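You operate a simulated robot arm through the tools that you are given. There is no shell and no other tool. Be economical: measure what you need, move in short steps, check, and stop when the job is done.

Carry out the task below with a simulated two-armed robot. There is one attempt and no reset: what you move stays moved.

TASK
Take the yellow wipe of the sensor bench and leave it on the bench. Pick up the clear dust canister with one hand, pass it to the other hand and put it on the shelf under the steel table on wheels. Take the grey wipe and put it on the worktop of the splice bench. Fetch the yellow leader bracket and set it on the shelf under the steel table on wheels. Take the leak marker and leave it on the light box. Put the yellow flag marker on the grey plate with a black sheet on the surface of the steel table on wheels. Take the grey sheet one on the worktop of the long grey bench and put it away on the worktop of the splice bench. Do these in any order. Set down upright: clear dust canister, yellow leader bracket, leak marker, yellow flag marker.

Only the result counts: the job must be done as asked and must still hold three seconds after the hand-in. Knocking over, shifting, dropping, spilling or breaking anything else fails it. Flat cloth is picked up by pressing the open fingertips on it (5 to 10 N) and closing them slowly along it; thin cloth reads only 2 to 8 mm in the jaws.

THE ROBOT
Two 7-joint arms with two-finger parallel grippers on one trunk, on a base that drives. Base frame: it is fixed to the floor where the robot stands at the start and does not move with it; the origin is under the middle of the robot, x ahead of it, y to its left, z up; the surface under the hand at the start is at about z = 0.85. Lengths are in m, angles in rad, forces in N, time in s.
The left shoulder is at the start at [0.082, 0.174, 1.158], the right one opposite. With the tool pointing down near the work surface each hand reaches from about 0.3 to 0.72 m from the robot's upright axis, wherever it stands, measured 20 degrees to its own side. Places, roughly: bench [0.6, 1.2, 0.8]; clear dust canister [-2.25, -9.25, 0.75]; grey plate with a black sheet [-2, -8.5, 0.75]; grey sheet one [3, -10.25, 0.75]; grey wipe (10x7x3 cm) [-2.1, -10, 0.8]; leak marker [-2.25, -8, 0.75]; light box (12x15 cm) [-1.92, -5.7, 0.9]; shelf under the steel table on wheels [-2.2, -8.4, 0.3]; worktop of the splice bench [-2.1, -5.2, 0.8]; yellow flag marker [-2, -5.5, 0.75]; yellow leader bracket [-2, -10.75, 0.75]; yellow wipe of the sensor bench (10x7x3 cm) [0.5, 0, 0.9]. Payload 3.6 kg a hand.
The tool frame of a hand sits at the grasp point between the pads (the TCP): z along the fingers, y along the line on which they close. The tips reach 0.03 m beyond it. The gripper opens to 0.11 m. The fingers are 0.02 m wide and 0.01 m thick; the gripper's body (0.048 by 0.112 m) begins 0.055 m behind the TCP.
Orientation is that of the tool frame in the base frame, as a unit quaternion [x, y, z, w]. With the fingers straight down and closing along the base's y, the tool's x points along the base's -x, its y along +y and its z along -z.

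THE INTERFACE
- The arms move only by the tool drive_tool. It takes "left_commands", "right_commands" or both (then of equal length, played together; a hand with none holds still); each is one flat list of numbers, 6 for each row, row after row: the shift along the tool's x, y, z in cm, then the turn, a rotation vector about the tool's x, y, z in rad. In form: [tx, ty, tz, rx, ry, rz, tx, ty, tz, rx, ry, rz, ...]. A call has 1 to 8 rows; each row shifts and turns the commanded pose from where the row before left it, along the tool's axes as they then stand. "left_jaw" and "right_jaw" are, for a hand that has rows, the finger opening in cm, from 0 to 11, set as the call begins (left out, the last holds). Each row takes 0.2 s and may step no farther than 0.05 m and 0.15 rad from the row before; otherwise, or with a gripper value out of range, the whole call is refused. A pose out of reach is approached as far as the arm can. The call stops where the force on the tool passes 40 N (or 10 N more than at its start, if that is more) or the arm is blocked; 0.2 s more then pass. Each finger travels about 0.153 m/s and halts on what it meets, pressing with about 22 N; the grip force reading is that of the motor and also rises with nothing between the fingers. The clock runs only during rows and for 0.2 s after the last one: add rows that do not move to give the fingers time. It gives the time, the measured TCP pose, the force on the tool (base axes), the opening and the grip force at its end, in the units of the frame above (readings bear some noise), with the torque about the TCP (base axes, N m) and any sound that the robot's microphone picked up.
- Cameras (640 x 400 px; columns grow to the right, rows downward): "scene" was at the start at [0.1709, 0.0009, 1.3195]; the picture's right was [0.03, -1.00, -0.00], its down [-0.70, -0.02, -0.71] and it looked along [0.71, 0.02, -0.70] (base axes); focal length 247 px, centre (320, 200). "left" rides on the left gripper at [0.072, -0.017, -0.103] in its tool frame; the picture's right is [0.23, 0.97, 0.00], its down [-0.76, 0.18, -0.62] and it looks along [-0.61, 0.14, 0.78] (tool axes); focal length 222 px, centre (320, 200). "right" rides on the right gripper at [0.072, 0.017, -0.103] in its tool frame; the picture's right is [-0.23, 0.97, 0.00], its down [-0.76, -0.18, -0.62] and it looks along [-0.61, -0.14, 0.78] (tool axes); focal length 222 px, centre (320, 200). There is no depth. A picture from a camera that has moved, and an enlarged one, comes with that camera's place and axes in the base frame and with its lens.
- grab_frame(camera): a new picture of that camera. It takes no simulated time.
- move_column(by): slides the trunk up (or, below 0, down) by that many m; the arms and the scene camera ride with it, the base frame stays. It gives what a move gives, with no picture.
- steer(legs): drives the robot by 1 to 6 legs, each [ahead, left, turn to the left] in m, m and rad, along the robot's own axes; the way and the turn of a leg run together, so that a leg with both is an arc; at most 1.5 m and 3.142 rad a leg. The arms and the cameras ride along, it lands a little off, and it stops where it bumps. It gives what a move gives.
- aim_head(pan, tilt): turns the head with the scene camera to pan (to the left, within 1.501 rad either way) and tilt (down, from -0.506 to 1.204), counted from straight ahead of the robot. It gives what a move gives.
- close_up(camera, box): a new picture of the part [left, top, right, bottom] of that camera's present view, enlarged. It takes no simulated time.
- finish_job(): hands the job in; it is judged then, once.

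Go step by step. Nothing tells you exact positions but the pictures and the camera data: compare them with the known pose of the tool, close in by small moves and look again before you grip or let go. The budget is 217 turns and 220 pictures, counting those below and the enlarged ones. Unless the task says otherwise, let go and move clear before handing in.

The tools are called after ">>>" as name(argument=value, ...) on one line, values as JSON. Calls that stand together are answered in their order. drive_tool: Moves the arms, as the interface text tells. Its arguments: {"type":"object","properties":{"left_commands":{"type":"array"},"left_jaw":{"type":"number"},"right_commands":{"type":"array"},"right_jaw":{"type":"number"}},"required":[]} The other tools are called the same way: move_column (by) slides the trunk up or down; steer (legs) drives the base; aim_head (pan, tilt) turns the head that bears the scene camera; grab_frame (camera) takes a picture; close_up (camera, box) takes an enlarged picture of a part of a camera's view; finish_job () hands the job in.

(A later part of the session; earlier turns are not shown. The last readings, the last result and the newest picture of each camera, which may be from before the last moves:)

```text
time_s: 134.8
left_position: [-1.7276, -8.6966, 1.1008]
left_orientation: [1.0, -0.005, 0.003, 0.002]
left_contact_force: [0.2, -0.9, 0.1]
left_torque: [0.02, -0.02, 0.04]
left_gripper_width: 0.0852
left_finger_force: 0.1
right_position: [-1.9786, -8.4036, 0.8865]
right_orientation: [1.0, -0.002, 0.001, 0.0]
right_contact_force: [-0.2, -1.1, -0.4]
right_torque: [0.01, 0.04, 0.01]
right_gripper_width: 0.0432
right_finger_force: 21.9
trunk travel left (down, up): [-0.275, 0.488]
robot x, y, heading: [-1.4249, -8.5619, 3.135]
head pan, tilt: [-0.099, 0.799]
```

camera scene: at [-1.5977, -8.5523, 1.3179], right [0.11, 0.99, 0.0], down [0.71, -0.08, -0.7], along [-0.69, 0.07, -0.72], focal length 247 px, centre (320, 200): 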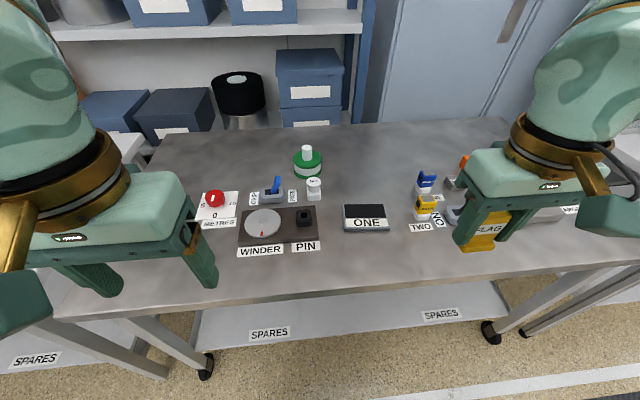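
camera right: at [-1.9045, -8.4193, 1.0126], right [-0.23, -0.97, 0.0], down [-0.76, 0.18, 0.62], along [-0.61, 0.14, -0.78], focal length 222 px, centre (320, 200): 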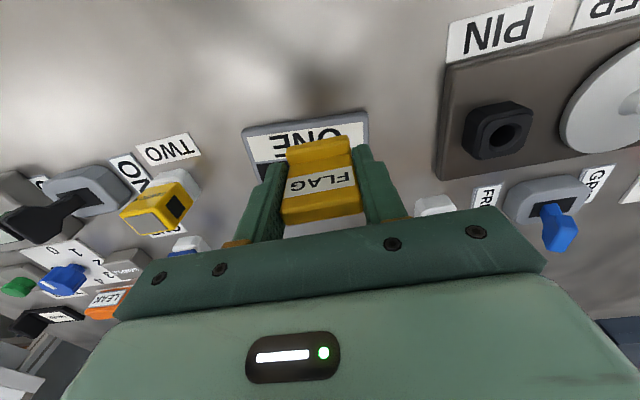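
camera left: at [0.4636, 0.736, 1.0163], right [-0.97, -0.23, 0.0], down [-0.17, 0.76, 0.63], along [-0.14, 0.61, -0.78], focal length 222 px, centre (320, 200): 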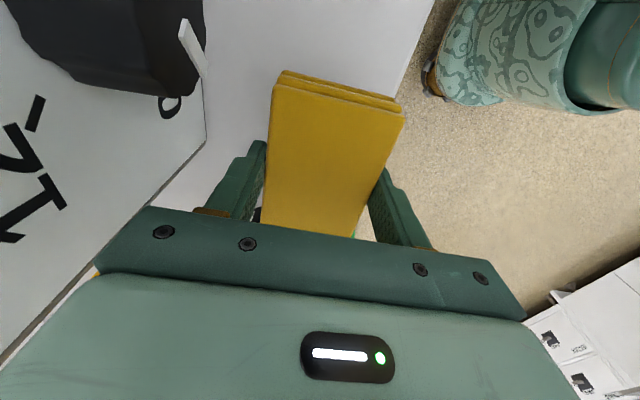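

Table is lower than thought, which also puts the plate centre nearer x −1.99. I'll shift 1 cm and continue down.

>>> drive_tool(right_commands=[-1, 0, 0.4, 0, 0, 0, 0, 0, 0.4, 0, 0, 0, 0, 0, 0, 0, 0, 0])

>>> drive_tool(right_commands=[0, 0, 0.5, 0, 0, 0, 0, 0, 0, 0, 0, 0])

>>> grab_frame(camera="right")

```text
time_s: 135.7
left_position: [-1.7283, -8.6969, 1.1]
left_orientation: [1.0, -0.006, 0.003, 0.001]
left_contact_force: [-0.1, 0.0, 0.5]
left_torque: [0.01, -0.01, -0.01]
left_gripper_width: 0.0852
left_finger_force: 0.1
right_position: [-1.9885, -8.4042, 0.8798]
right_orientation: [1.0, -0.003, 0.001, 0.0]
right_contact_force: [-0.7, 0.3, -0.3]
right_torque: [0.04, 0.01, 0.03]
right_gripper_width: 0.0433
right_finger_force: 22.5
trunk travel left (down, up): [-0.275, 0.488]
robot x, y, heading: [-1.4259, -8.5594, 3.135]
head pan, tilt: [-0.099, 0.799]
```

```text
time_s: 136.2
left_position: [-1.7278, -8.6973, 1.0996]
left_orientation: [1.0, -0.006, 0.002, 0.002]
left_contact_force: [-0.5, 0.2, -0.1]
left_torque: [-0.02, 0.0, 0.01]
left_gripper_width: 0.0851
left_finger_force: 0.1
right_position: [-1.9877, -8.404, 0.8747]
right_orientation: [1.0, -0.002, 0.001, 0.0]
right_contact_force: [-0.5, 0.3, -0.4]
right_torque: [0.01, 0.02, 0.03]
right_gripper_width: 0.0433
right_finger_force: 22.0
trunk travel left (down, up): [-0.275, 0.488]
robot x, y, heading: [-1.429, -8.5616, 3.133]
head pan, tilt: [-0.099, 0.799]
```

```text
165 pictures are left
camera right: at [-1.9149, -8.4196, 0.9781], right [-0.23, -0.97, 0.0], down [-0.76, 0.18, 0.62], along [-0.61, 0.14, -0.78], focal length 222 px, centre (320, 200)
```

right: 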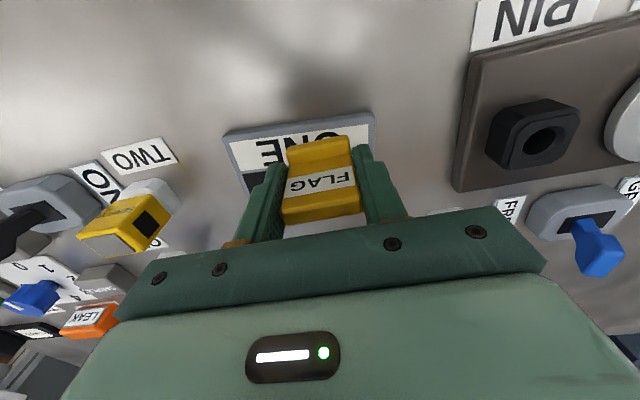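

Cross-checking three views gives plate top z≈0.83 and centre x≈−1.997. Continue.

>>> drive_tool(right_commands=[-0.7, 0, 0.3, 0, 0, 0, 0, 0, 0, 0, 0, 0])

>>> drive_tool(right_commands=[0, 0, 0.4, 0, 0, 0, 0, 0, 0, 0, 0, 0])

>>> close_up(camera="scene", box=[310, 160, 450, 250])

```text
time_s: 136.8
left_position: [-1.7282, -8.6962, 1.0996]
left_orientation: [1.0, -0.005, 0.002, 0.002]
left_contact_force: [1.0, 0.2, 0.2]
left_torque: [0.0, -0.04, -0.03]
left_gripper_width: 0.085
left_finger_force: 0.0
right_position: [-1.9946, -8.404, 0.8707]
right_orientation: [1.0, -0.002, 0.0, 0.0]
right_contact_force: [0.1, 0.4, -0.1]
right_torque: [-0.01, 0.01, -0.03]
right_gripper_width: 0.0434
right_finger_force: 22.3
trunk travel left (down, up): [-0.275, 0.488]
robot x, y, heading: [-1.4283, -8.5577, 3.138]
head pan, tilt: [-0.099, 0.799]
```

```text
time_s: 137.4
left_position: [-1.7279, -8.6968, 1.1019]
left_orientation: [1.0, -0.006, 0.004, 0.002]
left_contact_force: [0.6, -0.5, -1.3]
left_torque: [-0.02, 0.0, -0.05]
left_gripper_width: 0.0849
left_finger_force: 0.0
right_position: [-1.9952, -8.4042, 0.867]
right_orientation: [1.0, -0.002, 0.0, 0.0]
right_contact_force: [0.7, -0.4, 0.3]
right_torque: [0.02, 0.02, 0.02]
right_gripper_width: 0.0433
right_finger_force: 22.3
trunk travel left (down, up): [-0.275, 0.488]
robot x, y, heading: [-1.4279, -8.5577, 3.131]
head pan, tilt: [-0.099, 0.799]
```

```text
4.44 times, centred on (380, 205) of scene
camera zoom: at [-1.5978, -8.5524, 1.3178], right [0.11, 0.99, 0.0], down [0.71, -0.08, -0.7], along [-0.69, 0.07, -0.72], focal length 1099 px, centre (53, 178)
```

zoom: 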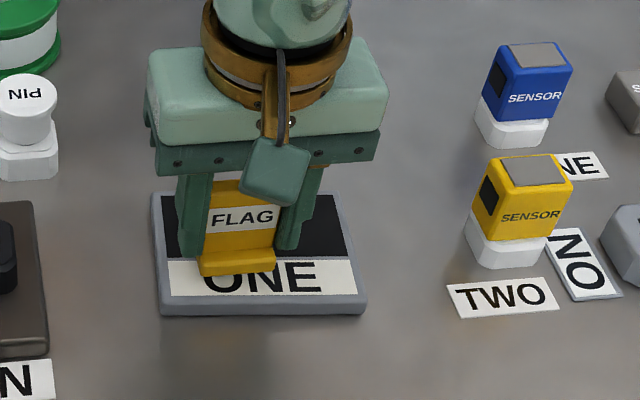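

The flag sits slightly left on the plate; shift 1 cm right and continue down.

>>> drive_tool(right_commands=[0, -1.1, 0, 0, 0, 0, 0, 0, 0.4, 0, 0, 0, 0, 0, 0, 0, 0, 0])

>>> drive_tool(right_commands=[0, 0, 0.4, 0, 0, 0, 0, 0, 0, 0, 0, 0])

>>> drive_tool(right_commands=[0, 0, 0.4, 0, 0, 0, 0, 0, 0, 0, 0, 0])

```text
time_s: 138.2
left_position: [-1.7281, -8.6966, 1.1004]
left_orientation: [1.0, -0.005, 0.002, 0.001]
left_contact_force: [-0.5, 0.7, -0.4]
left_torque: [0.03, -0.02, -0.01]
left_gripper_width: 0.0849
left_finger_force: 0.0
right_position: [-1.9945, -8.3917, 0.8629]
right_orientation: [1.0, -0.002, -0.001, 0.0]
right_contact_force: [-0.1, -0.9, -1.1]
right_torque: [0.0, -0.01, 0.01]
right_gripper_width: 0.0434
right_finger_force: 22.0
trunk travel left (down, up): [-0.275, 0.488]
robot x, y, heading: [-1.4267, -8.5589, 3.135]
head pan, tilt: [-0.099, 0.799]
```

```text
time_s: 138.8
left_position: [-1.7288, -8.6968, 1.1006]
left_orientation: [1.0, -0.005, 0.002, 0.002]
left_contact_force: [-0.5, -0.1, 1.2]
left_torque: [0.0, -0.02, -0.01]
left_gripper_width: 0.0849
left_finger_force: 0.0
right_position: [-1.9944, -8.3922, 0.8597]
right_orientation: [1.0, -0.001, 0.0, 0.0]
right_contact_force: [0.0, 0.3, -0.7]
right_torque: [-0.03, -0.01, 0.0]
right_gripper_width: 0.0433
right_finger_force: 22.2
trunk travel left (down, up): [-0.275, 0.488]
robot x, y, heading: [-1.4276, -8.5589, 3.13]
head pan, tilt: [-0.099, 0.799]
```

```text
time_s: 139.4
left_position: [-1.7271, -8.6978, 1.1012]
left_orientation: [1.0, -0.005, 0.001, 0.002]
left_contact_force: [0.9, 0.1, -0.8]
left_torque: [-0.02, -0.02, -0.01]
left_gripper_width: 0.085
left_finger_force: 0.0
right_position: [-1.9948, -8.3914, 0.8569]
right_orientation: [1.0, -0.002, 0.0, 0.0]
right_contact_force: [-0.5, 0.5, 9.1]
right_torque: [0.06, 0.04, 0.01]
right_gripper_width: 0.0432
right_finger_force: 22.2
trunk travel left (down, up): [-0.275, 0.488]
robot x, y, heading: [-1.4247, -8.5588, 3.134]
head pan, tilt: [-0.099, 0.799]
```

Contact at 9 N. Quick look before release.

>>> close_up(camera="scene", box=[310, 160, 450, 250])

>>> grab_frame(camera="right")

```text
4.44 times, centred on (380, 205) of scene
camera zoom: at [-1.5969, -8.5525, 1.3181], right [0.11, 0.99, 0.0], down [0.71, -0.08, -0.7], along [-0.69, 0.07, -0.72], focal length 1099 px, centre (53, 178)
```

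zoom: 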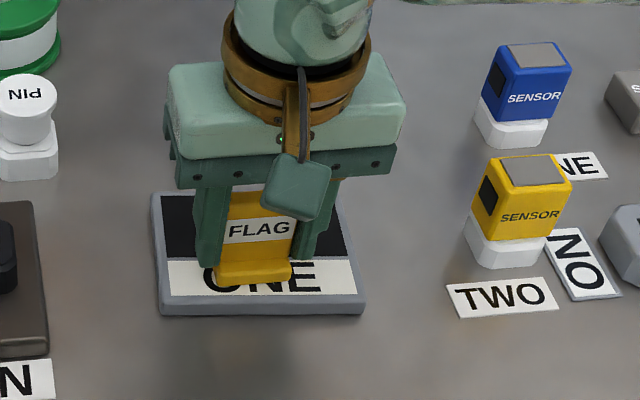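

```text
162 pictures are left
camera right: at [-1.9213, -8.4085, 0.9601], right [-0.23, -0.97, 0.0], down [-0.76, 0.18, 0.62], along [-0.61, 0.14, -0.78], focal length 222 px, centre (320, 200)
```

right: 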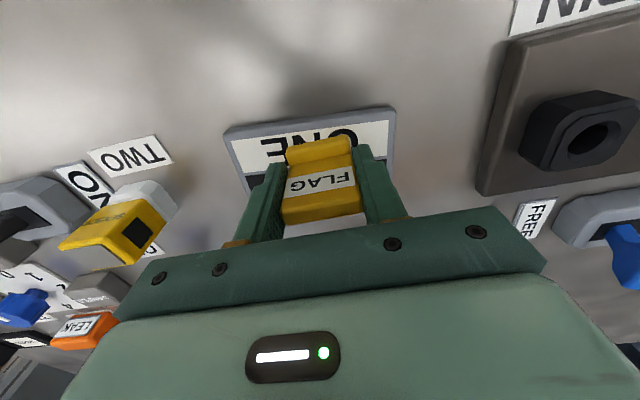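

The flag stands fully on the plate. Release and rise.

>>> drive_tool(right_commands=[0, 0, 0, 0, 0, 0, 0, 0, 0, 0, 0, 0, 0, 0, -2, 0, 0, 0, 0, 0, -4, 0, 0, 0, 0, 0, -4, 0, 0, 0, 0, 0, -4, 0, 0, 0, 0, 0, -4, 0, 0, 0, 0, 0, -4, 0, 0, 0], right_jaw=6.5)

>>> aim_head(pan=-0.5, tilt=0.7)

>>> grab_frame(camera="scene")

>>> grab_frame(camera="right")

```text
time_s: 141.2
left_position: [-1.728, -8.6985, 1.1005]
left_orientation: [1.0, -0.005, 0.002, 0.002]
left_contact_force: [0.8, -0.1, 0.1]
left_torque: [0.03, 0.0, 0.02]
left_gripper_width: 0.0849
left_finger_force: 0.1
right_position: [-1.9922, -8.3928, 1.0769]
right_orientation: [1.0, -0.002, 0.001, 0.0]
right_contact_force: [0.4, 0.7, -0.4]
right_torque: [-0.01, 0.01, -0.02]
right_gripper_width: 0.065
right_finger_force: 0.1
trunk travel left (down, up): [-0.275, 0.488]
robot x, y, heading: [-1.4326, -8.5567, 3.135]
head pan, tilt: [-0.099, 0.799]
```

```text
time_s: 142.1
left_position: [-1.7282, -8.698, 1.1002]
left_orientation: [1.0, -0.004, 0.002, 0.001]
left_contact_force: [0.0, -0.2, 0.0]
left_torque: [-0.01, -0.01, 0.03]
left_gripper_width: 0.0847
left_finger_force: 0.1
right_position: [-1.9942, -8.3922, 1.0761]
right_orientation: [1.0, -0.002, 0.001, 0.0]
right_contact_force: [1.2, -1.0, 0.5]
right_torque: [0.02, 0.03, -0.01]
right_gripper_width: 0.0648
right_finger_force: 0.0
trunk travel left (down, up): [-0.275, 0.488]
robot x, y, heading: [-1.4299, -8.559, 3.132]
head pan, tilt: [-0.499, 0.7]
```

```text
161 pictures are left
camera scene: at [-1.5919, -8.5198, 1.3261], right [0.48, 0.88, 0.0], down [0.56, -0.31, -0.76], along [-0.67, 0.37, -0.64], focal length 247 px, centre (320, 200)
```

scene: 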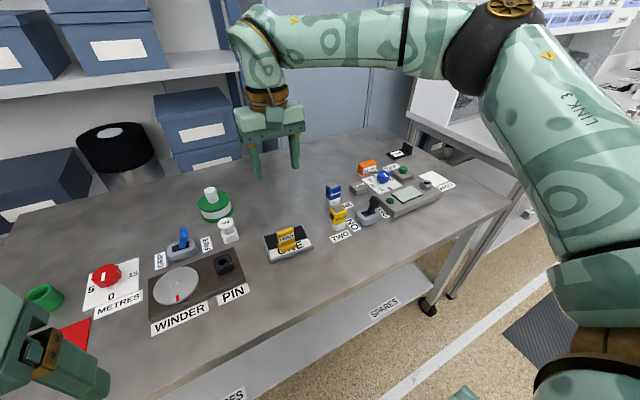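

```text
160 pictures are left
camera right: at [-1.9212, -8.4089, 1.1797], right [-0.23, -0.97, 0.0], down [-0.76, 0.18, 0.62], along [-0.61, 0.14, -0.78], focal length 222 px, centre (320, 200)
```

right: 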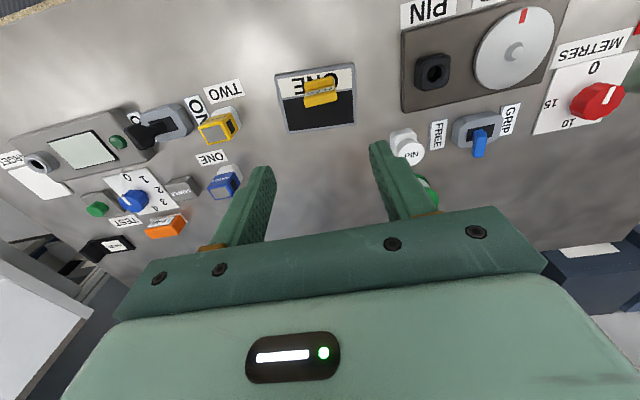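

The flag stands on the plate. Next the canister near y −9.25: retract, back off and strafe left to look.

>>> drive_tool(right_commands=[4, -0.8, 0, 0, 0, 0, 4, -0.8, 0, 0, 0, 0, 4, -0.8, 0, 0, 0, 0, 4, -0.8, 0, 0, 0, 0, 4, -0.8, 0, 0, 0, 0])

>>> steer(legs=[[-0.45, 0, 0], [0, 0.75, 0]])

>>> aim_head(pan=0, tilt=0.5)

>>> grab_frame(camera="scene")

```text
time_s: 143.3
left_position: [-1.7274, -8.6971, 1.1009]
left_orientation: [1.0, -0.005, 0.002, 0.001]
left_contact_force: [0.2, 0.1, 0.4]
left_torque: [-0.03, 0.02, 0.04]
left_gripper_width: 0.0849
left_finger_force: 0.0
right_position: [-1.7937, -8.3522, 1.0768]
right_orientation: [1.0, -0.002, 0.0, 0.0]
right_contact_force: [0.3, -0.1, -0.9]
right_torque: [0.01, -0.02, 0.02]
right_gripper_width: 0.0651
right_finger_force: 0.1
trunk travel left (down, up): [-0.275, 0.488]
robot x, y, heading: [-1.4273, -8.5576, 3.136]
head pan, tilt: [-0.499, 0.7]
```

```text
time_s: 149.7
left_position: [-1.2792, -9.4509, 1.1005]
left_orientation: [1.0, -0.005, 0.003, 0.002]
left_contact_force: [-0.7, -0.5, 0.7]
left_torque: [0.03, -0.01, 0.0]
left_gripper_width: 0.085
left_finger_force: 0.0
right_position: [-1.3461, -9.1071, 1.0762]
right_orientation: [1.0, -0.003, 0.001, 0.0]
right_contact_force: [0.0, -0.2, 1.0]
right_torque: [0.0, 0.02, 0.03]
right_gripper_width: 0.065
right_finger_force: 0.1
trunk travel left (down, up): [-0.275, 0.488]
robot x, y, heading: [-0.9823, -9.3161, 3.128]
head pan, tilt: [-0.499, 0.7]
```

```text
time_s: 150.7
left_position: [-1.28, -9.4502, 1.0998]
left_orientation: [1.0, -0.006, 0.003, 0.002]
left_contact_force: [-1.5, 0.2, 0.4]
left_torque: [0.03, -0.02, 0.03]
left_gripper_width: 0.0851
left_finger_force: 0.1
right_position: [-1.3454, -9.1066, 1.0768]
right_orientation: [1.0, -0.003, 0.001, -0.001]
right_contact_force: [0.3, 0.1, -0.6]
right_torque: [0.02, 0.02, -0.01]
right_gripper_width: 0.0651
right_finger_force: 0.1
trunk travel left (down, up): [-0.275, 0.488]
robot x, y, heading: [-0.978, -9.3137, 3.132]
head pan, tilt: [0.0, 0.499]
```

```text
159 pictures are left
camera scene: at [-1.1597, -9.3142, 1.3438], right [0.01, 1.0, 0.0], down [0.48, 0.0, -0.88], along [-0.88, 0.01, -0.48], focal length 247 px, centre (320, 200)
```

scene: 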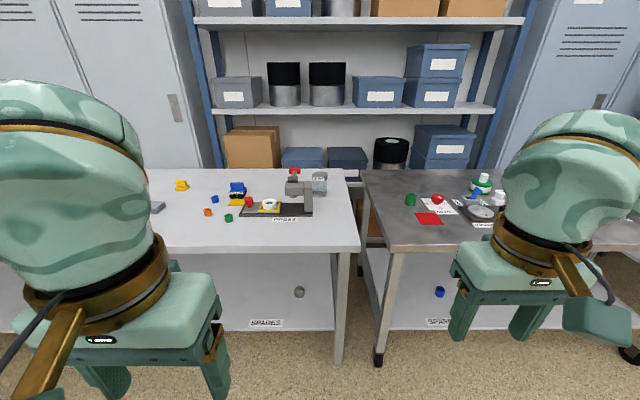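

>>> close_up(camera="scene", box=[150, 160, 350, 260])

>>> close_up(camera="scene", box=[160, 240, 460, 380])

```text
3.20 times, centred on (250, 210) of scene
camera zoom: at [-1.1597, -9.3142, 1.3438], right [0.01, 1.0, 0.0], down [0.48, 0.0, -0.88], along [-0.88, 0.01, -0.48], focal length 791 px, centre (544, 168)
```

zoom: 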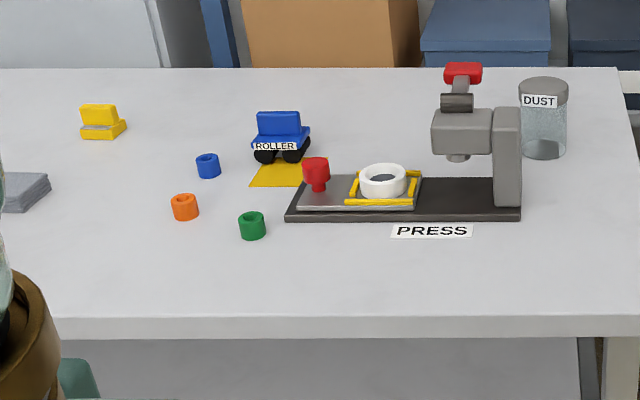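

```text
2.13 times, centred on (310, 310) of scene
camera zoom: at [-1.1597, -9.3142, 1.3438], right [0.01, 1.0, 0.0], down [0.48, 0.0, -0.88], along [-0.88, 0.01, -0.48], focal length 527 px, centre (341, -35)
```

zoom: 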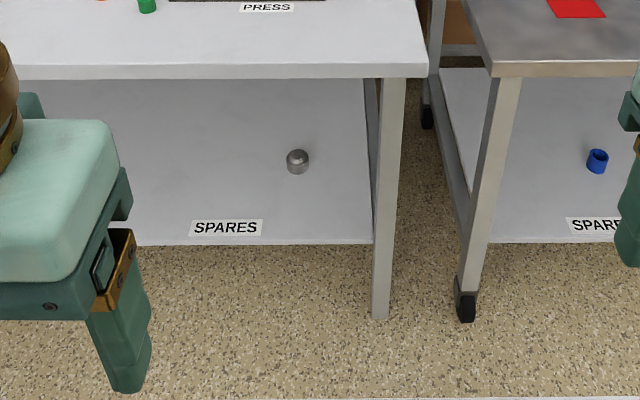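

The DUST canister (clear cylinder, grey lid, about 6.7 cm across) is at about (−2.13, −9.30), behind-right of the press. I'll take it from above with the left hand, so I drive in with it slightly to the robot's left.

>>> steer(legs=[[0, -0.165, 0], [0.5, 0, 0]])

>>> aim_head(pan=0.25, tilt=0.7)

>>> grab_frame(camera="scene")

>>> grab_frame(camera="left")

```text
time_s: 154.6
left_position: [-1.7725, -9.2816, 1.1003]
left_orientation: [1.0, -0.007, 0.003, 0.003]
left_contact_force: [-1.0, -0.4, 0.4]
left_torque: [0.0, -0.01, 0.0]
left_gripper_width: 0.085
left_finger_force: 0.1
right_position: [-1.8376, -8.9365, 1.0765]
right_orientation: [1.0, -0.004, 0.001, -0.001]
right_contact_force: [0.3, 0.6, -0.3]
right_torque: [0.0, -0.03, -0.04]
right_gripper_width: 0.065
right_finger_force: 0.0
trunk travel left (down, up): [-0.275, 0.488]
robot x, y, heading: [-1.4688, -9.1474, 3.133]
head pan, tilt: [0.0, 0.499]
```

```text
time_s: 155.4
left_position: [-1.7704, -9.2816, 1.0999]
left_orientation: [1.0, -0.007, 0.003, 0.002]
left_contact_force: [-0.1, 0.2, 0.9]
left_torque: [0.01, 0.0, 0.01]
left_gripper_width: 0.0849
left_finger_force: 0.2
right_position: [-1.836, -8.9373, 1.0761]
right_orientation: [1.0, -0.005, 0.001, 0.0]
right_contact_force: [-0.6, -0.5, -0.2]
right_torque: [0.01, 0.01, 0.0]
right_gripper_width: 0.065
right_finger_force: 0.0
trunk travel left (down, up): [-0.275, 0.488]
robot x, y, heading: [-1.4715, -9.1448, 3.132]
head pan, tilt: [0.25, 0.7]
```

```text
156 pictures are left
camera scene: at [-1.6426, -9.1664, 1.3262], right [-0.24, 0.97, 0.0], down [0.63, 0.15, -0.77], along [-0.74, -0.18, -0.64], focal length 247 px, centre (320, 200)
```

scene: 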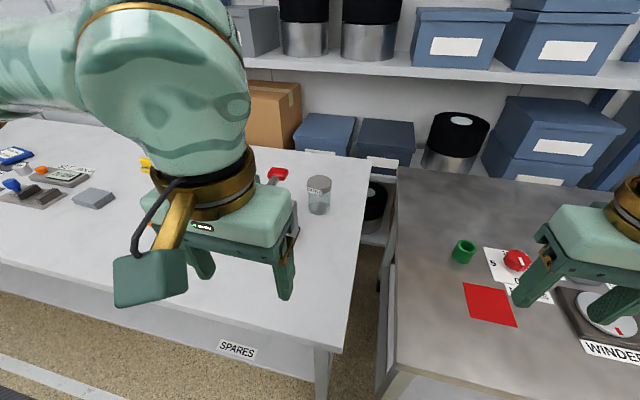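

```text
155 pictures are left
camera left: at [-1.6991, -9.2659, 1.2029], right [0.21, -0.98, 0.0], down [-0.77, -0.16, 0.62], along [-0.61, -0.14, -0.78], focal length 222 px, centre (320, 200)
```

left: 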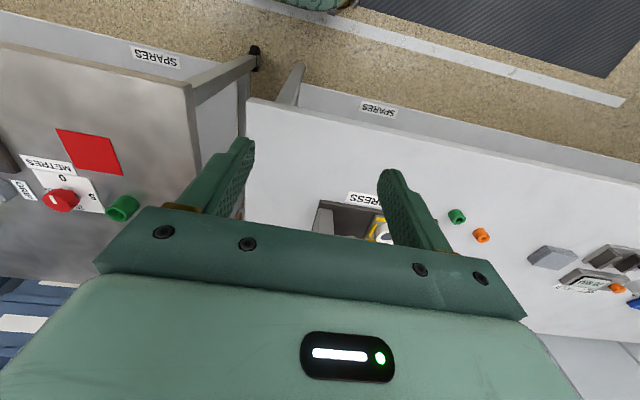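

>>> close_up(camera="scene", box=[255, 155, 355, 225])

```text
5.71 times, centred on (305, 190) of scene
camera zoom: at [-1.6426, -9.1664, 1.3262], right [-0.24, 0.97, 0.0], down [0.63, 0.15, -0.77], along [-0.74, -0.18, -0.64], focal length 1413 px, centre (406, 257)
```

zoom: 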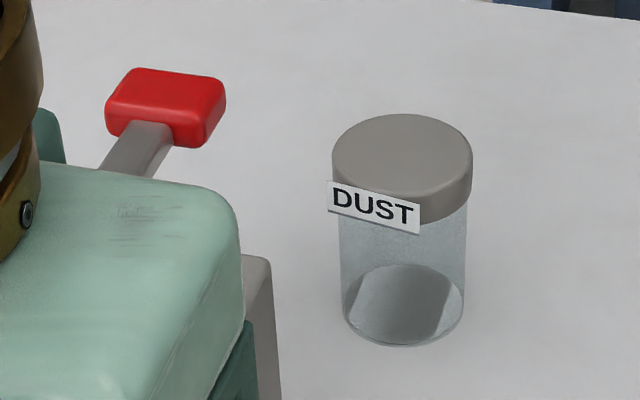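

Canister: centre about (−2.165, −9.298), lid top about 0.935. I'll nudge the base forward a bit for reach and bring the left hand over it.

>>> steer(legs=[[0.06, 0, 0]])

>>> drive_tool(left_commands=[-4.1, 0.2, 0, 0, 0, 0, -4.1, 0.2, 0, 0, 0, 0, -4.1, 0.2, 0, 0, 0, 0, -4.1, 0.2, 0, 0, 0, 0, -4.1, 0.2, 0, 0, 0, 0, -4.1, 0.2, 0, 0, 0, 0, -4.1, 0.2, 0, 0, 0, 0, -4, 0.2, 0, 0, 0, 0], left_jaw=10)

>>> grab_frame(camera="left")

>>> grab_frame(camera="scene")

```text
time_s: 156.3
left_position: [-1.8314, -9.2817, 1.0996]
left_orientation: [1.0, -0.006, 0.003, 0.002]
left_contact_force: [0.1, -1.1, 0.1]
left_torque: [0.01, -0.03, -0.01]
left_gripper_width: 0.0851
left_finger_force: 0.1
right_position: [-1.8966, -8.9367, 1.076]
right_orientation: [1.0, -0.005, 0.002, 0.0]
right_contact_force: [-0.1, -1.1, 0.3]
right_torque: [0.0, -0.02, 0.02]
right_gripper_width: 0.065
right_finger_force: 0.1
trunk travel left (down, up): [-0.275, 0.488]
robot x, y, heading: [-1.5271, -9.1465, 3.132]
head pan, tilt: [0.25, 0.7]
```

```text
time_s: 158.1
left_position: [-2.1179, -9.2935, 1.0984]
left_orientation: [1.0, -0.007, 0.001, 0.001]
left_contact_force: [-0.2, -0.7, -0.2]
left_torque: [0.03, 0.03, -0.01]
left_gripper_width: 0.1001
left_finger_force: 0.0
left hand out of reach, approached as far as the arm can: row 8
right_position: [-1.896, -8.9364, 1.0767]
right_orientation: [1.0, -0.003, 0.0, 0.0]
right_contact_force: [0.2, 0.4, 0.2]
right_torque: [0.02, -0.01, -0.04]
right_gripper_width: 0.065
right_finger_force: 0.1
trunk travel left (down, up): [-0.275, 0.488]
robot x, y, heading: [-1.5285, -9.1469, 3.133]
head pan, tilt: [0.25, 0.7]
```

```text
153 pictures are left
camera left: at [-2.045, -9.2763, 1.2022], right [0.21, -0.98, 0.0], down [-0.77, -0.17, 0.62], along [-0.61, -0.13, -0.78], focal length 222 px, centre (320, 200)
```

left: 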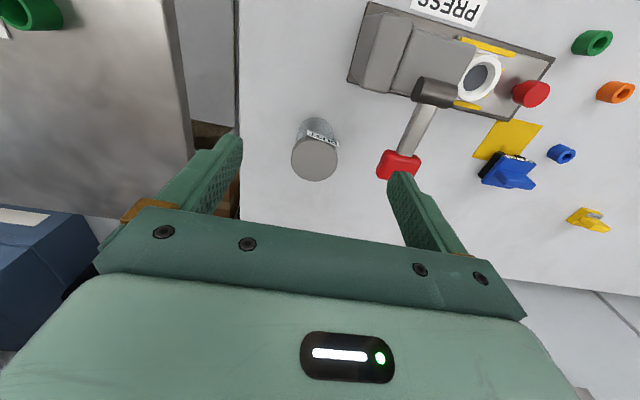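

```text
152 pictures are left
camera scene: at [-1.7017, -9.1664, 1.3262], right [-0.24, 0.97, 0.0], down [0.63, 0.15, -0.76], along [-0.74, -0.18, -0.64], focal length 247 px, centre (320, 200)
```

scene: 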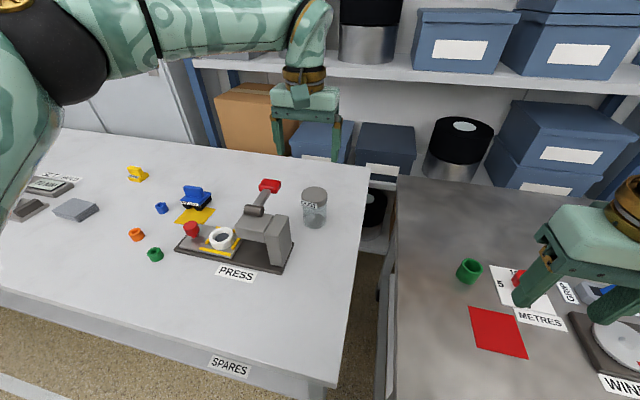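

Refined canister: (−2.187, −9.298), lid top ≈0.927. I'll lower to z 1.0 and then extend.

>>> drive_tool(left_commands=[0, 0.1, 3.5, 0, 0, 0, 0, 0.1, 3.5, 0, 0, 0, 0, 0.1, 2.5, 0, 0, 0, -2.4, 0.1, 0, 0, 0, 0, -2.4, 0.1, 0, 0, 0, 0, -2, 0, 0, 0, 0, 0])

>>> grab_frame(camera="left")

>>> close_up(camera="scene", box=[220, 100, 400, 260])

```text
time_s: 159.5
left_position: [-2.155, -9.2962, 1.0034]
left_orientation: [1.0, -0.006, 0.002, 0.002]
left_contact_force: [0.3, -0.9, 0.7]
left_torque: [-0.02, -0.01, 0.01]
left_gripper_width: 0.0999
left_finger_force: 0.0
left hand out of reach, approached as far as the arm can: row 5, 6
right_position: [-1.8961, -8.9373, 1.0761]
right_orientation: [1.0, -0.004, 0.0, 0.0]
right_contact_force: [-0.1, 0.0, -0.4]
right_torque: [0.0, -0.02, 0.01]
right_gripper_width: 0.065
right_finger_force: 0.1
trunk travel left (down, up): [-0.275, 0.488]
robot x, y, heading: [-1.5269, -9.1451, 3.132]
head pan, tilt: [0.25, 0.7]
```

```text
151 pictures are left
camera left: at [-2.0818, -9.2801, 1.1071], right [0.21, -0.98, 0.0], down [-0.77, -0.17, 0.62], along [-0.61, -0.14, -0.78], focal length 222 px, centre (320, 200)
```

left: 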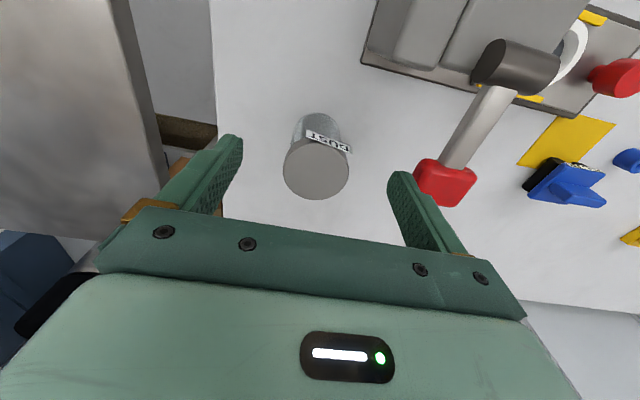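

```text
2.50 times, centred on (310, 180) of scene
camera zoom: at [-1.7023, -9.1658, 1.3261], right [-0.24, 0.97, 0.0], down [0.63, 0.15, -0.76], along [-0.74, -0.18, -0.64], focal length 618 px, centre (345, 250)
```

zoom: 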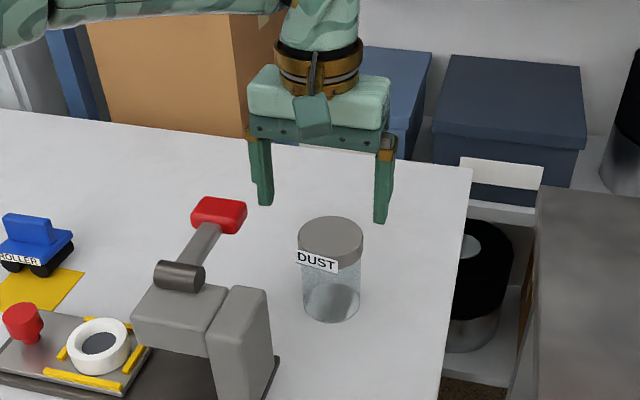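

The fingers straddle the lid sideways, so I can go down first and then push forward at a height where reach is longer; the press lever is about 3 cm clear.

>>> drive_tool(left_commands=[0, 0.2, 3, 0, 0, 0, 0, 0, 3, 0, 0, 0, 0, 0, 1.2, 0, 0, 0, -1.5, 0, 0, 0, 0, 0, -1.5, 0, 0, 0, 0, 0, 0, 0, 0, 0, 0, 0], left_jaw=9.4)

>>> grab_frame(camera="left")

>>> close_up(camera="scene", box=[220, 100, 400, 260])

```text
time_s: 160.9
left_position: [-2.1678, -9.2981, 0.9328]
left_orientation: [1.0, -0.007, 0.002, 0.001]
left_contact_force: [-0.3, -0.7, 0.2]
left_torque: [0.01, 0.0, -0.03]
left_gripper_width: 0.094
left_finger_force: 0.0
left hand out of reach, approached as far as the arm can: row 5
right_position: [-1.896, -8.9354, 1.0761]
right_orientation: [1.0, -0.004, 0.001, 0.0]
right_contact_force: [1.1, -0.4, -0.8]
right_torque: [-0.05, 0.01, 0.04]
right_gripper_width: 0.0651
right_finger_force: 0.0
trunk travel left (down, up): [-0.275, 0.488]
robot x, y, heading: [-1.5315, -9.1475, 3.134]
head pan, tilt: [0.25, 0.7]
```

```text
149 pictures are left
camera left: at [-2.0954, -9.2816, 1.0348], right [0.21, -0.98, 0.0], down [-0.77, -0.17, 0.62], along [-0.61, -0.14, -0.78], focal length 222 px, centre (320, 200)
```

left: 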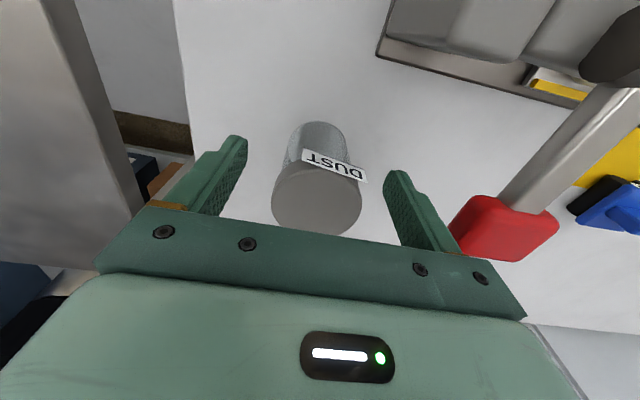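

```text
2.50 times, centred on (310, 180) of scene
camera zoom: at [-1.7023, -9.1656, 1.3261], right [-0.24, 0.97, 0.0], down [0.63, 0.15, -0.76], along [-0.74, -0.18, -0.64], focal length 618 px, centre (345, 250)
```

zoom: 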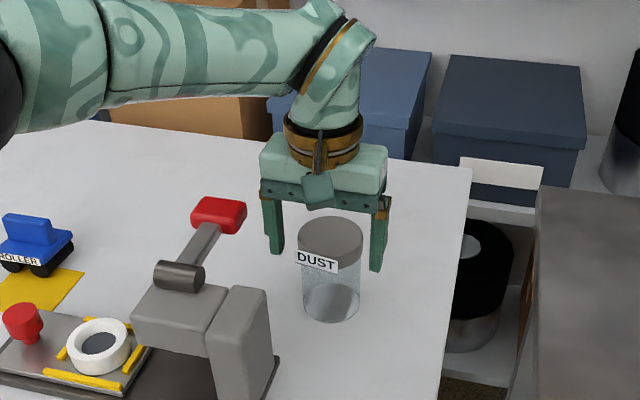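

2 cm short; tilting the wrist forward by 0.15 rad will give the reach without driving nearer.

>>> drive_tool(left_commands=[0, 0, 0, 0, -0.1, 0, -0.8, 0.2, 0, 0, -0.05, 0, -1.3, 0, 0, 0, 0, 0, 0, 0, 0, 0, 0, 0])

>>> grab_frame(camera="left")

>>> close_up(camera="scene", box=[220, 100, 400, 260])

```text
time_s: 161.9
left_position: [-2.1879, -9.2992, 0.9361]
left_orientation: [0.997, -0.008, -0.073, 0.001]
left_contact_force: [0.2, -0.3, -0.8]
left_torque: [0.01, -0.03, -0.03]
left_gripper_width: 0.0941
left_finger_force: 0.1
right_position: [-1.8953, -8.9357, 1.0765]
right_orientation: [1.0, -0.005, 0.001, 0.0]
right_contact_force: [-0.4, -0.6, -0.6]
right_torque: [-0.02, 0.01, 0.0]
right_gripper_width: 0.0648
right_finger_force: 0.1
trunk travel left (down, up): [-0.275, 0.488]
robot x, y, heading: [-1.5256, -9.1435, 3.133]
head pan, tilt: [0.25, 0.7]
```

```text
147 pictures are left
camera left: at [-2.1014, -9.2838, 1.0254], right [0.21, -0.98, -0.03], down [-0.67, -0.17, 0.73], along [-0.72, -0.13, -0.69], focal length 222 px, centre (320, 200)
```

left: 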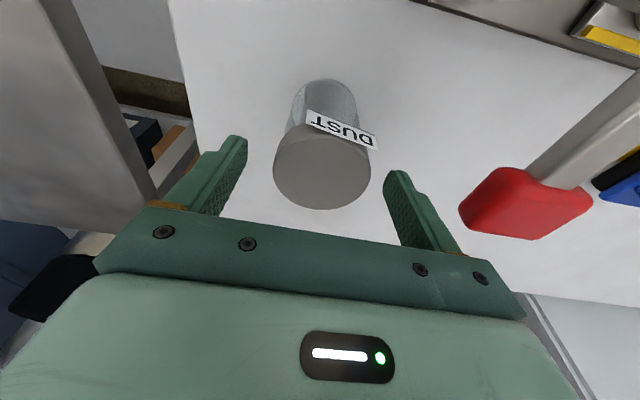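

```text
2.50 times, centred on (310, 180) of scene
camera zoom: at [-1.702, -9.166, 1.3261], right [-0.24, 0.97, 0.0], down [0.63, 0.15, -0.76], along [-0.74, -0.18, -0.64], focal length 618 px, centre (345, 250)
```

zoom: 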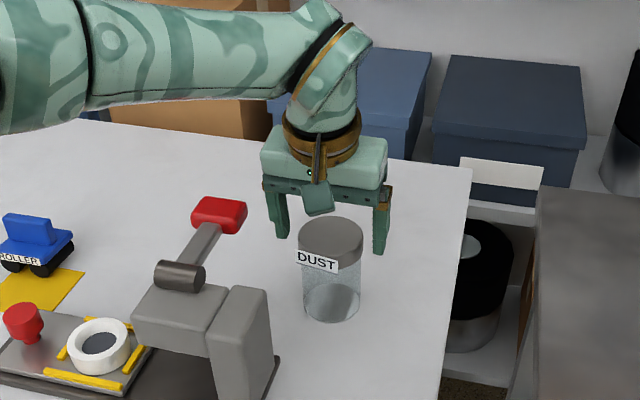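

Lid top 0.927 at (−2.187, −9.299), aligned. Lower 1.7 cm and close.

>>> drive_tool(left_commands=[0.2, 0, 1.7, 0, 0, 0, 0, 0, 0, 0, 0, 0])

>>> drive_tool(left_commands=[0, 0, 0, 0, 0, 0, 0, 0, 0, 0, 0, 0, 0, 0, 0, 0, 0, 0], left_jaw=4.5)

>>> grab_frame(camera="left")

```text
time_s: 162.5
left_position: [-2.19, -9.3007, 0.9162]
left_orientation: [0.997, -0.007, -0.073, 0.001]
left_contact_force: [0.4, 0.7, 0.1]
left_torque: [0.0, 0.01, 0.02]
left_gripper_width: 0.0941
left_finger_force: 0.0
right_position: [-1.8953, -8.9358, 1.0764]
right_orientation: [1.0, -0.004, 0.0, -0.001]
right_contact_force: [0.1, 0.0, 0.1]
right_torque: [-0.01, -0.02, -0.04]
right_gripper_width: 0.0654
right_finger_force: 0.0
trunk travel left (down, up): [-0.275, 0.488]
robot x, y, heading: [-1.5302, -9.1523, 3.134]
head pan, tilt: [0.25, 0.7]
```

```text
time_s: 163.3
left_position: [-2.1892, -9.2984, 0.9174]
left_orientation: [0.997, -0.007, -0.072, 0.002]
left_contact_force: [-0.1, -0.2, 0.5]
left_torque: [0.05, 0.12, 0.04]
left_gripper_width: 0.0675
left_finger_force: 21.7
right_position: [-1.896, -8.9361, 1.0774]
right_orientation: [1.0, -0.005, 0.001, 0.0]
right_contact_force: [0.3, -0.1, 0.1]
right_torque: [0.0, 0.03, 0.02]
right_gripper_width: 0.0651
right_finger_force: 0.1
trunk travel left (down, up): [-0.275, 0.488]
robot x, y, heading: [-1.5292, -9.1461, 3.13]
head pan, tilt: [0.25, 0.7]
```

```text
145 pictures are left
camera left: at [-2.1023, -9.2841, 1.0085], right [0.21, -0.98, -0.03], down [-0.67, -0.17, 0.73], along [-0.72, -0.13, -0.69], focal length 222 px, centre (320, 200)
```

left: 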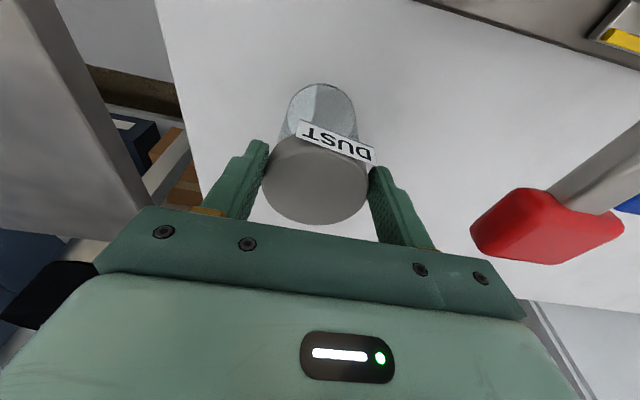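

Gripped. Lift while drawing back slightly.

>>> drive_tool(left_commands=[0, 0, -2.5, 0, 0, 0, 0, 0, -3, 0, 0, 0, 0.7, 0, -3, 0, 0, 0, 0.7, 0, -3, 0, 0, 0, 0.8, 0, -3, 0, 0, 0, 0.8, 0, -3, 0, 0, 0])

>>> grab_frame(camera="scene")

```text
time_s: 164.7
left_position: [-2.1338, -9.3011, 1.0868]
left_orientation: [0.997, -0.007, -0.072, 0.002]
left_contact_force: [0.5, 0.6, -0.7]
left_torque: [0.03, -0.03, -0.02]
left_gripper_width: 0.0675
left_finger_force: 21.6
right_position: [-1.8955, -8.9364, 1.0766]
right_orientation: [1.0, -0.004, 0.0, 0.0]
right_contact_force: [0.3, -0.1, -1.0]
right_torque: [-0.03, -0.04, -0.03]
right_gripper_width: 0.0647
right_finger_force: 0.0
trunk travel left (down, up): [-0.275, 0.488]
robot x, y, heading: [-1.5309, -9.1421, 3.129]
head pan, tilt: [0.25, 0.7]
```

```text
144 pictures are left
camera scene: at [-1.7016, -9.1658, 1.3262], right [-0.24, 0.97, 0.0], down [0.63, 0.15, -0.76], along [-0.74, -0.18, -0.64], focal length 247 px, centre (320, 200)
```

scene: 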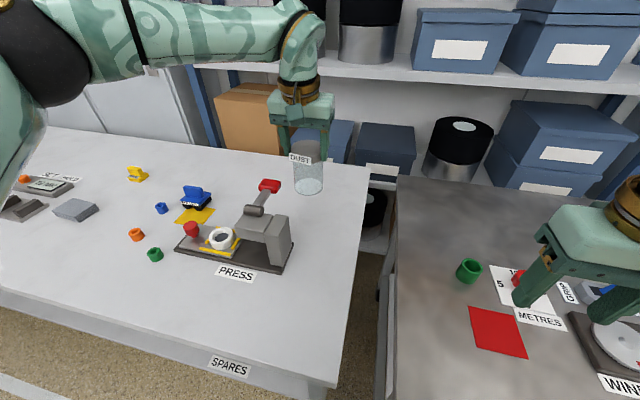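

Held clear. Back off for the handover.

>>> steer(legs=[[-0.5, 0, 0]])

>>> drive_tool(left_commands=[1.5, -2, 1, 0, 0, 0, 1.5, -2, 1, 0, 0, 0, 1.5, -2, 1, 0, 0, 0, 1.5, -1.5, 1, 0, 0, 0])

>>> aim_head(pan=0, tilt=0.5)

>>> grab_frame(camera="scene")

```text
time_s: 167.7
left_position: [-1.6343, -9.3079, 1.0865]
left_orientation: [0.997, -0.004, -0.072, 0.001]
left_contact_force: [0.2, 0.3, -1.4]
left_torque: [0.02, 0.02, -0.01]
left_gripper_width: 0.0678
left_finger_force: 22.2
right_position: [-1.3985, -8.9421, 1.0765]
right_orientation: [1.0, -0.001, -0.001, -0.001]
right_contact_force: [0.1, -0.3, 0.2]
right_torque: [0.01, -0.01, 0.0]
right_gripper_width: 0.065
right_finger_force: 0.1
trunk travel left (down, up): [-0.275, 0.488]
robot x, y, heading: [-1.033, -9.1491, 3.131]
head pan, tilt: [0.25, 0.7]
```

```text
time_s: 168.7
left_position: [-1.5803, -9.2336, 1.0379]
left_orientation: [0.997, -0.004, -0.072, 0.002]
left_contact_force: [0.4, -0.3, -1.3]
left_torque: [0.01, -0.01, 0.01]
left_gripper_width: 0.0677
left_finger_force: 21.9
right_position: [-1.3975, -8.9416, 1.0765]
right_orientation: [1.0, -0.001, 0.001, -0.001]
right_contact_force: [0.9, -0.7, 0.6]
right_torque: [0.0, 0.0, -0.02]
right_gripper_width: 0.0649
right_finger_force: 0.1
trunk travel left (down, up): [-0.275, 0.488]
robot x, y, heading: [-1.0247, -9.1536, 3.135]
head pan, tilt: [0.25, 0.7]
```

```text
time_s: 169.4
left_position: [-1.5807, -9.2341, 1.0374]
left_orientation: [0.997, -0.004, -0.073, 0.002]
left_contact_force: [-0.2, -0.2, -1.1]
left_torque: [-0.03, 0.01, 0.02]
left_gripper_width: 0.0675
left_finger_force: 22.0
right_position: [-1.3986, -8.9424, 1.0761]
right_orientation: [1.0, -0.001, 0.001, 0.001]
right_contact_force: [0.6, -0.2, 0.0]
right_torque: [-0.01, -0.03, -0.04]
right_gripper_width: 0.0653
right_finger_force: 0.1
trunk travel left (down, up): [-0.275, 0.488]
robot x, y, heading: [-1.0317, -9.1455, 3.132]
head pan, tilt: [0.0, 0.499]
```

```text
143 pictures are left
camera scene: at [-1.2121, -9.1497, 1.3437], right [0.0, 1.0, 0.0], down [0.48, 0.0, -0.88], along [-0.88, 0.0, -0.48], focal length 247 px, centre (320, 200)
```

scene: 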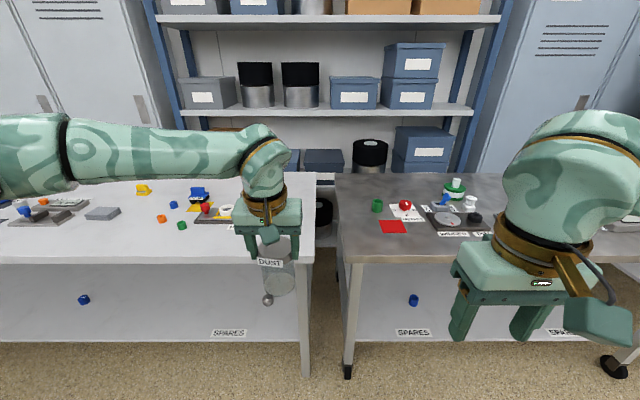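

Now the right hand: move ahead and outward, then pitch its fingers forward to about 60° from vertical for the side grip.

>>> drive_tool(right_commands=[-3.5, -1.2, 0, 0, 0, 0, -3.5, -1.2, 0, 0, 0, 0, -3.5, -1.2, 0, 0, 0, 0, -3.5, -1.2, 0, 0, 0, 0, 0, 0, 0, 0, -0.15, 0, 0, 0, 0, 0, -0.15, 0, 0, 0, 0, 0, -0.15, 0, 0, 0, 0, 0, -0.15, 0], right_jaw=10)

>>> drive_tool(right_commands=[0, 0, 0, 0, -0.15, 0, 0, 0, 0, 0, -0.15, 0, 0, 0, 0, 0, -0.147, 0])

>>> grab_frame(camera="scene")

```text
time_s: 171.2
left_position: [-1.5809, -9.2337, 1.0375]
left_orientation: [0.997, -0.004, -0.073, 0.001]
left_contact_force: [-0.2, -0.3, -1.8]
left_torque: [-0.02, -0.03, -0.02]
left_gripper_width: 0.0675
left_finger_force: 22.2
right_position: [-1.5373, -8.8935, 1.0772]
right_orientation: [0.955, 0.0, -0.296, 0.001]
right_contact_force: [0.7, 0.1, 0.3]
right_torque: [-0.01, -0.02, 0.02]
right_gripper_width: 0.0998
right_finger_force: 0.0
trunk travel left (down, up): [-0.275, 0.488]
robot x, y, heading: [-1.0295, -9.1486, 3.136]
head pan, tilt: [0.0, 0.499]
```

```text
time_s: 172.0
left_position: [-1.5795, -9.2344, 1.0382]
left_orientation: [0.997, -0.004, -0.073, 0.001]
left_contact_force: [-0.2, 0.5, -0.7]
left_torque: [0.0, -0.03, 0.01]
left_gripper_width: 0.0676
left_finger_force: 21.7
right_position: [-1.5382, -8.8952, 1.077]
right_orientation: [0.878, -0.002, -0.479, -0.001]
right_contact_force: [-0.5, 0.0, 0.7]
right_torque: [0.01, 0.01, 0.01]
right_gripper_width: 0.1
right_finger_force: 0.0
trunk travel left (down, up): [-0.275, 0.488]
robot x, y, heading: [-1.0282, -9.1485, 3.138]
head pan, tilt: [0.0, 0.499]
```

```text
142 pictures are left
camera scene: at [-1.2113, -9.1503, 1.344], right [0.0, 1.0, 0.0], down [0.48, 0.0, -0.88], along [-0.88, 0.0, -0.48], focal length 247 px, centre (320, 200)
```

scene: 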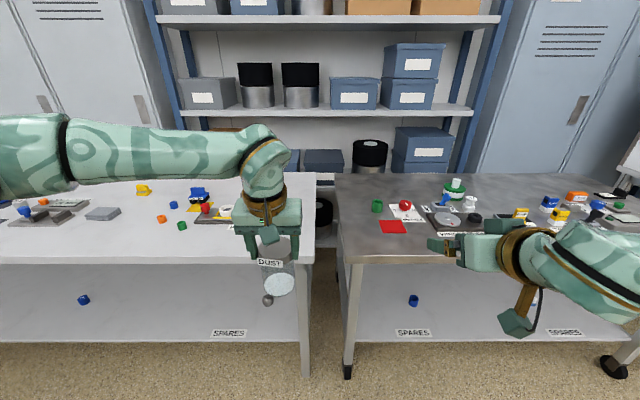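

Pitch reached (~57°). Now yaw the right hand 43° to the left about the vertical.

>>> drive_tool(right_commands=[0, 0, 0, -0.126, 0, -0.081, 0, 0, 0, -0.126, 0, -0.081, 0, 0, 0, -0.126, 0, -0.081, 0, 0, 0, -0.126, 0, -0.081, 0, 0, 0, -0.126, 0, -0.081])

>>> grab_frame(camera="scene")

>>> grab_frame(camera="right")

```text
time_s: 173.2
left_position: [-1.5818, -9.234, 1.0373]
left_orientation: [0.997, -0.005, -0.073, 0.001]
left_contact_force: [-0.7, 0.2, -1.3]
left_torque: [0.01, -0.03, -0.02]
left_gripper_width: 0.0678
left_finger_force: 22.0
right_position: [-1.5386, -8.9004, 1.0757]
right_orientation: [0.816, 0.297, -0.471, 0.156]
right_contact_force: [-0.3, -0.5, -0.8]
right_torque: [-0.01, -0.03, -0.01]
right_gripper_width: 0.1002
right_finger_force: 0.1
right hand out of reach, approached as far as the arm can: row 5
trunk travel left (down, up): [-0.275, 0.488]
robot x, y, heading: [-1.0333, -9.1497, 3.135]
head pan, tilt: [0.0, 0.499]
```

```text
141 pictures are left
camera scene: at [-1.212, -9.1501, 1.3438], right [0.0, 1.0, 0.0], down [0.48, 0.0, -0.88], along [-0.88, 0.0, -0.48], focal length 247 px, centre (320, 200)
```

scene: 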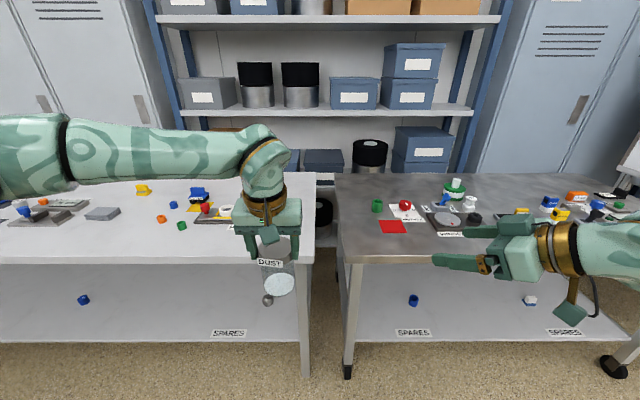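

```text
140 pictures are left
camera right: at [-1.4296, -8.8332, 1.0658], right [0.53, -0.83, 0.17], down [0.02, 0.21, 0.98], along [-0.85, -0.51, 0.13], focal length 222 px, centre (320, 200)
```

right: 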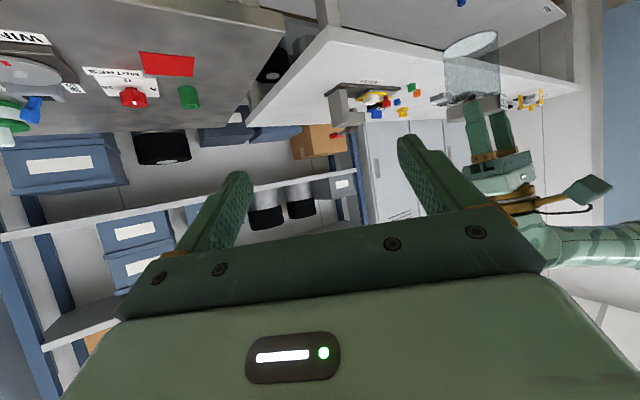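

The right hand is at ~59° pitch, 40° yaw. The handover point is too near the right shoulder, so I'll extend the left hand further first.

>>> drive_tool(left_commands=[-3, 1.4, 0.4, 0, 0, 0, -3, 1.4, 0.4, 0, 0, 0, -3, 1.4, 0.4, 0, 0, 0, 0, 0, 0, 0, 0, 0])

```text
time_s: 174.2
left_position: [-1.672, -9.2745, 1.0397]
left_orientation: [0.997, -0.005, -0.072, 0.002]
left_contact_force: [0.4, -0.6, -0.3]
left_torque: [0.01, -0.04, 0.0]
left_gripper_width: 0.0678
left_finger_force: 22.1
right_position: [-1.5381, -8.9003, 1.0758]
right_orientation: [0.817, 0.296, -0.47, 0.155]
right_contact_force: [-0.4, 0.5, -0.5]
right_torque: [-0.01, -0.02, -0.01]
right_gripper_width: 0.1002
right_finger_force: 0.1
trunk travel left (down, up): [-0.275, 0.488]
robot x, y, heading: [-1.0274, -9.1519, 3.136]
head pan, tilt: [0.0, 0.499]
```

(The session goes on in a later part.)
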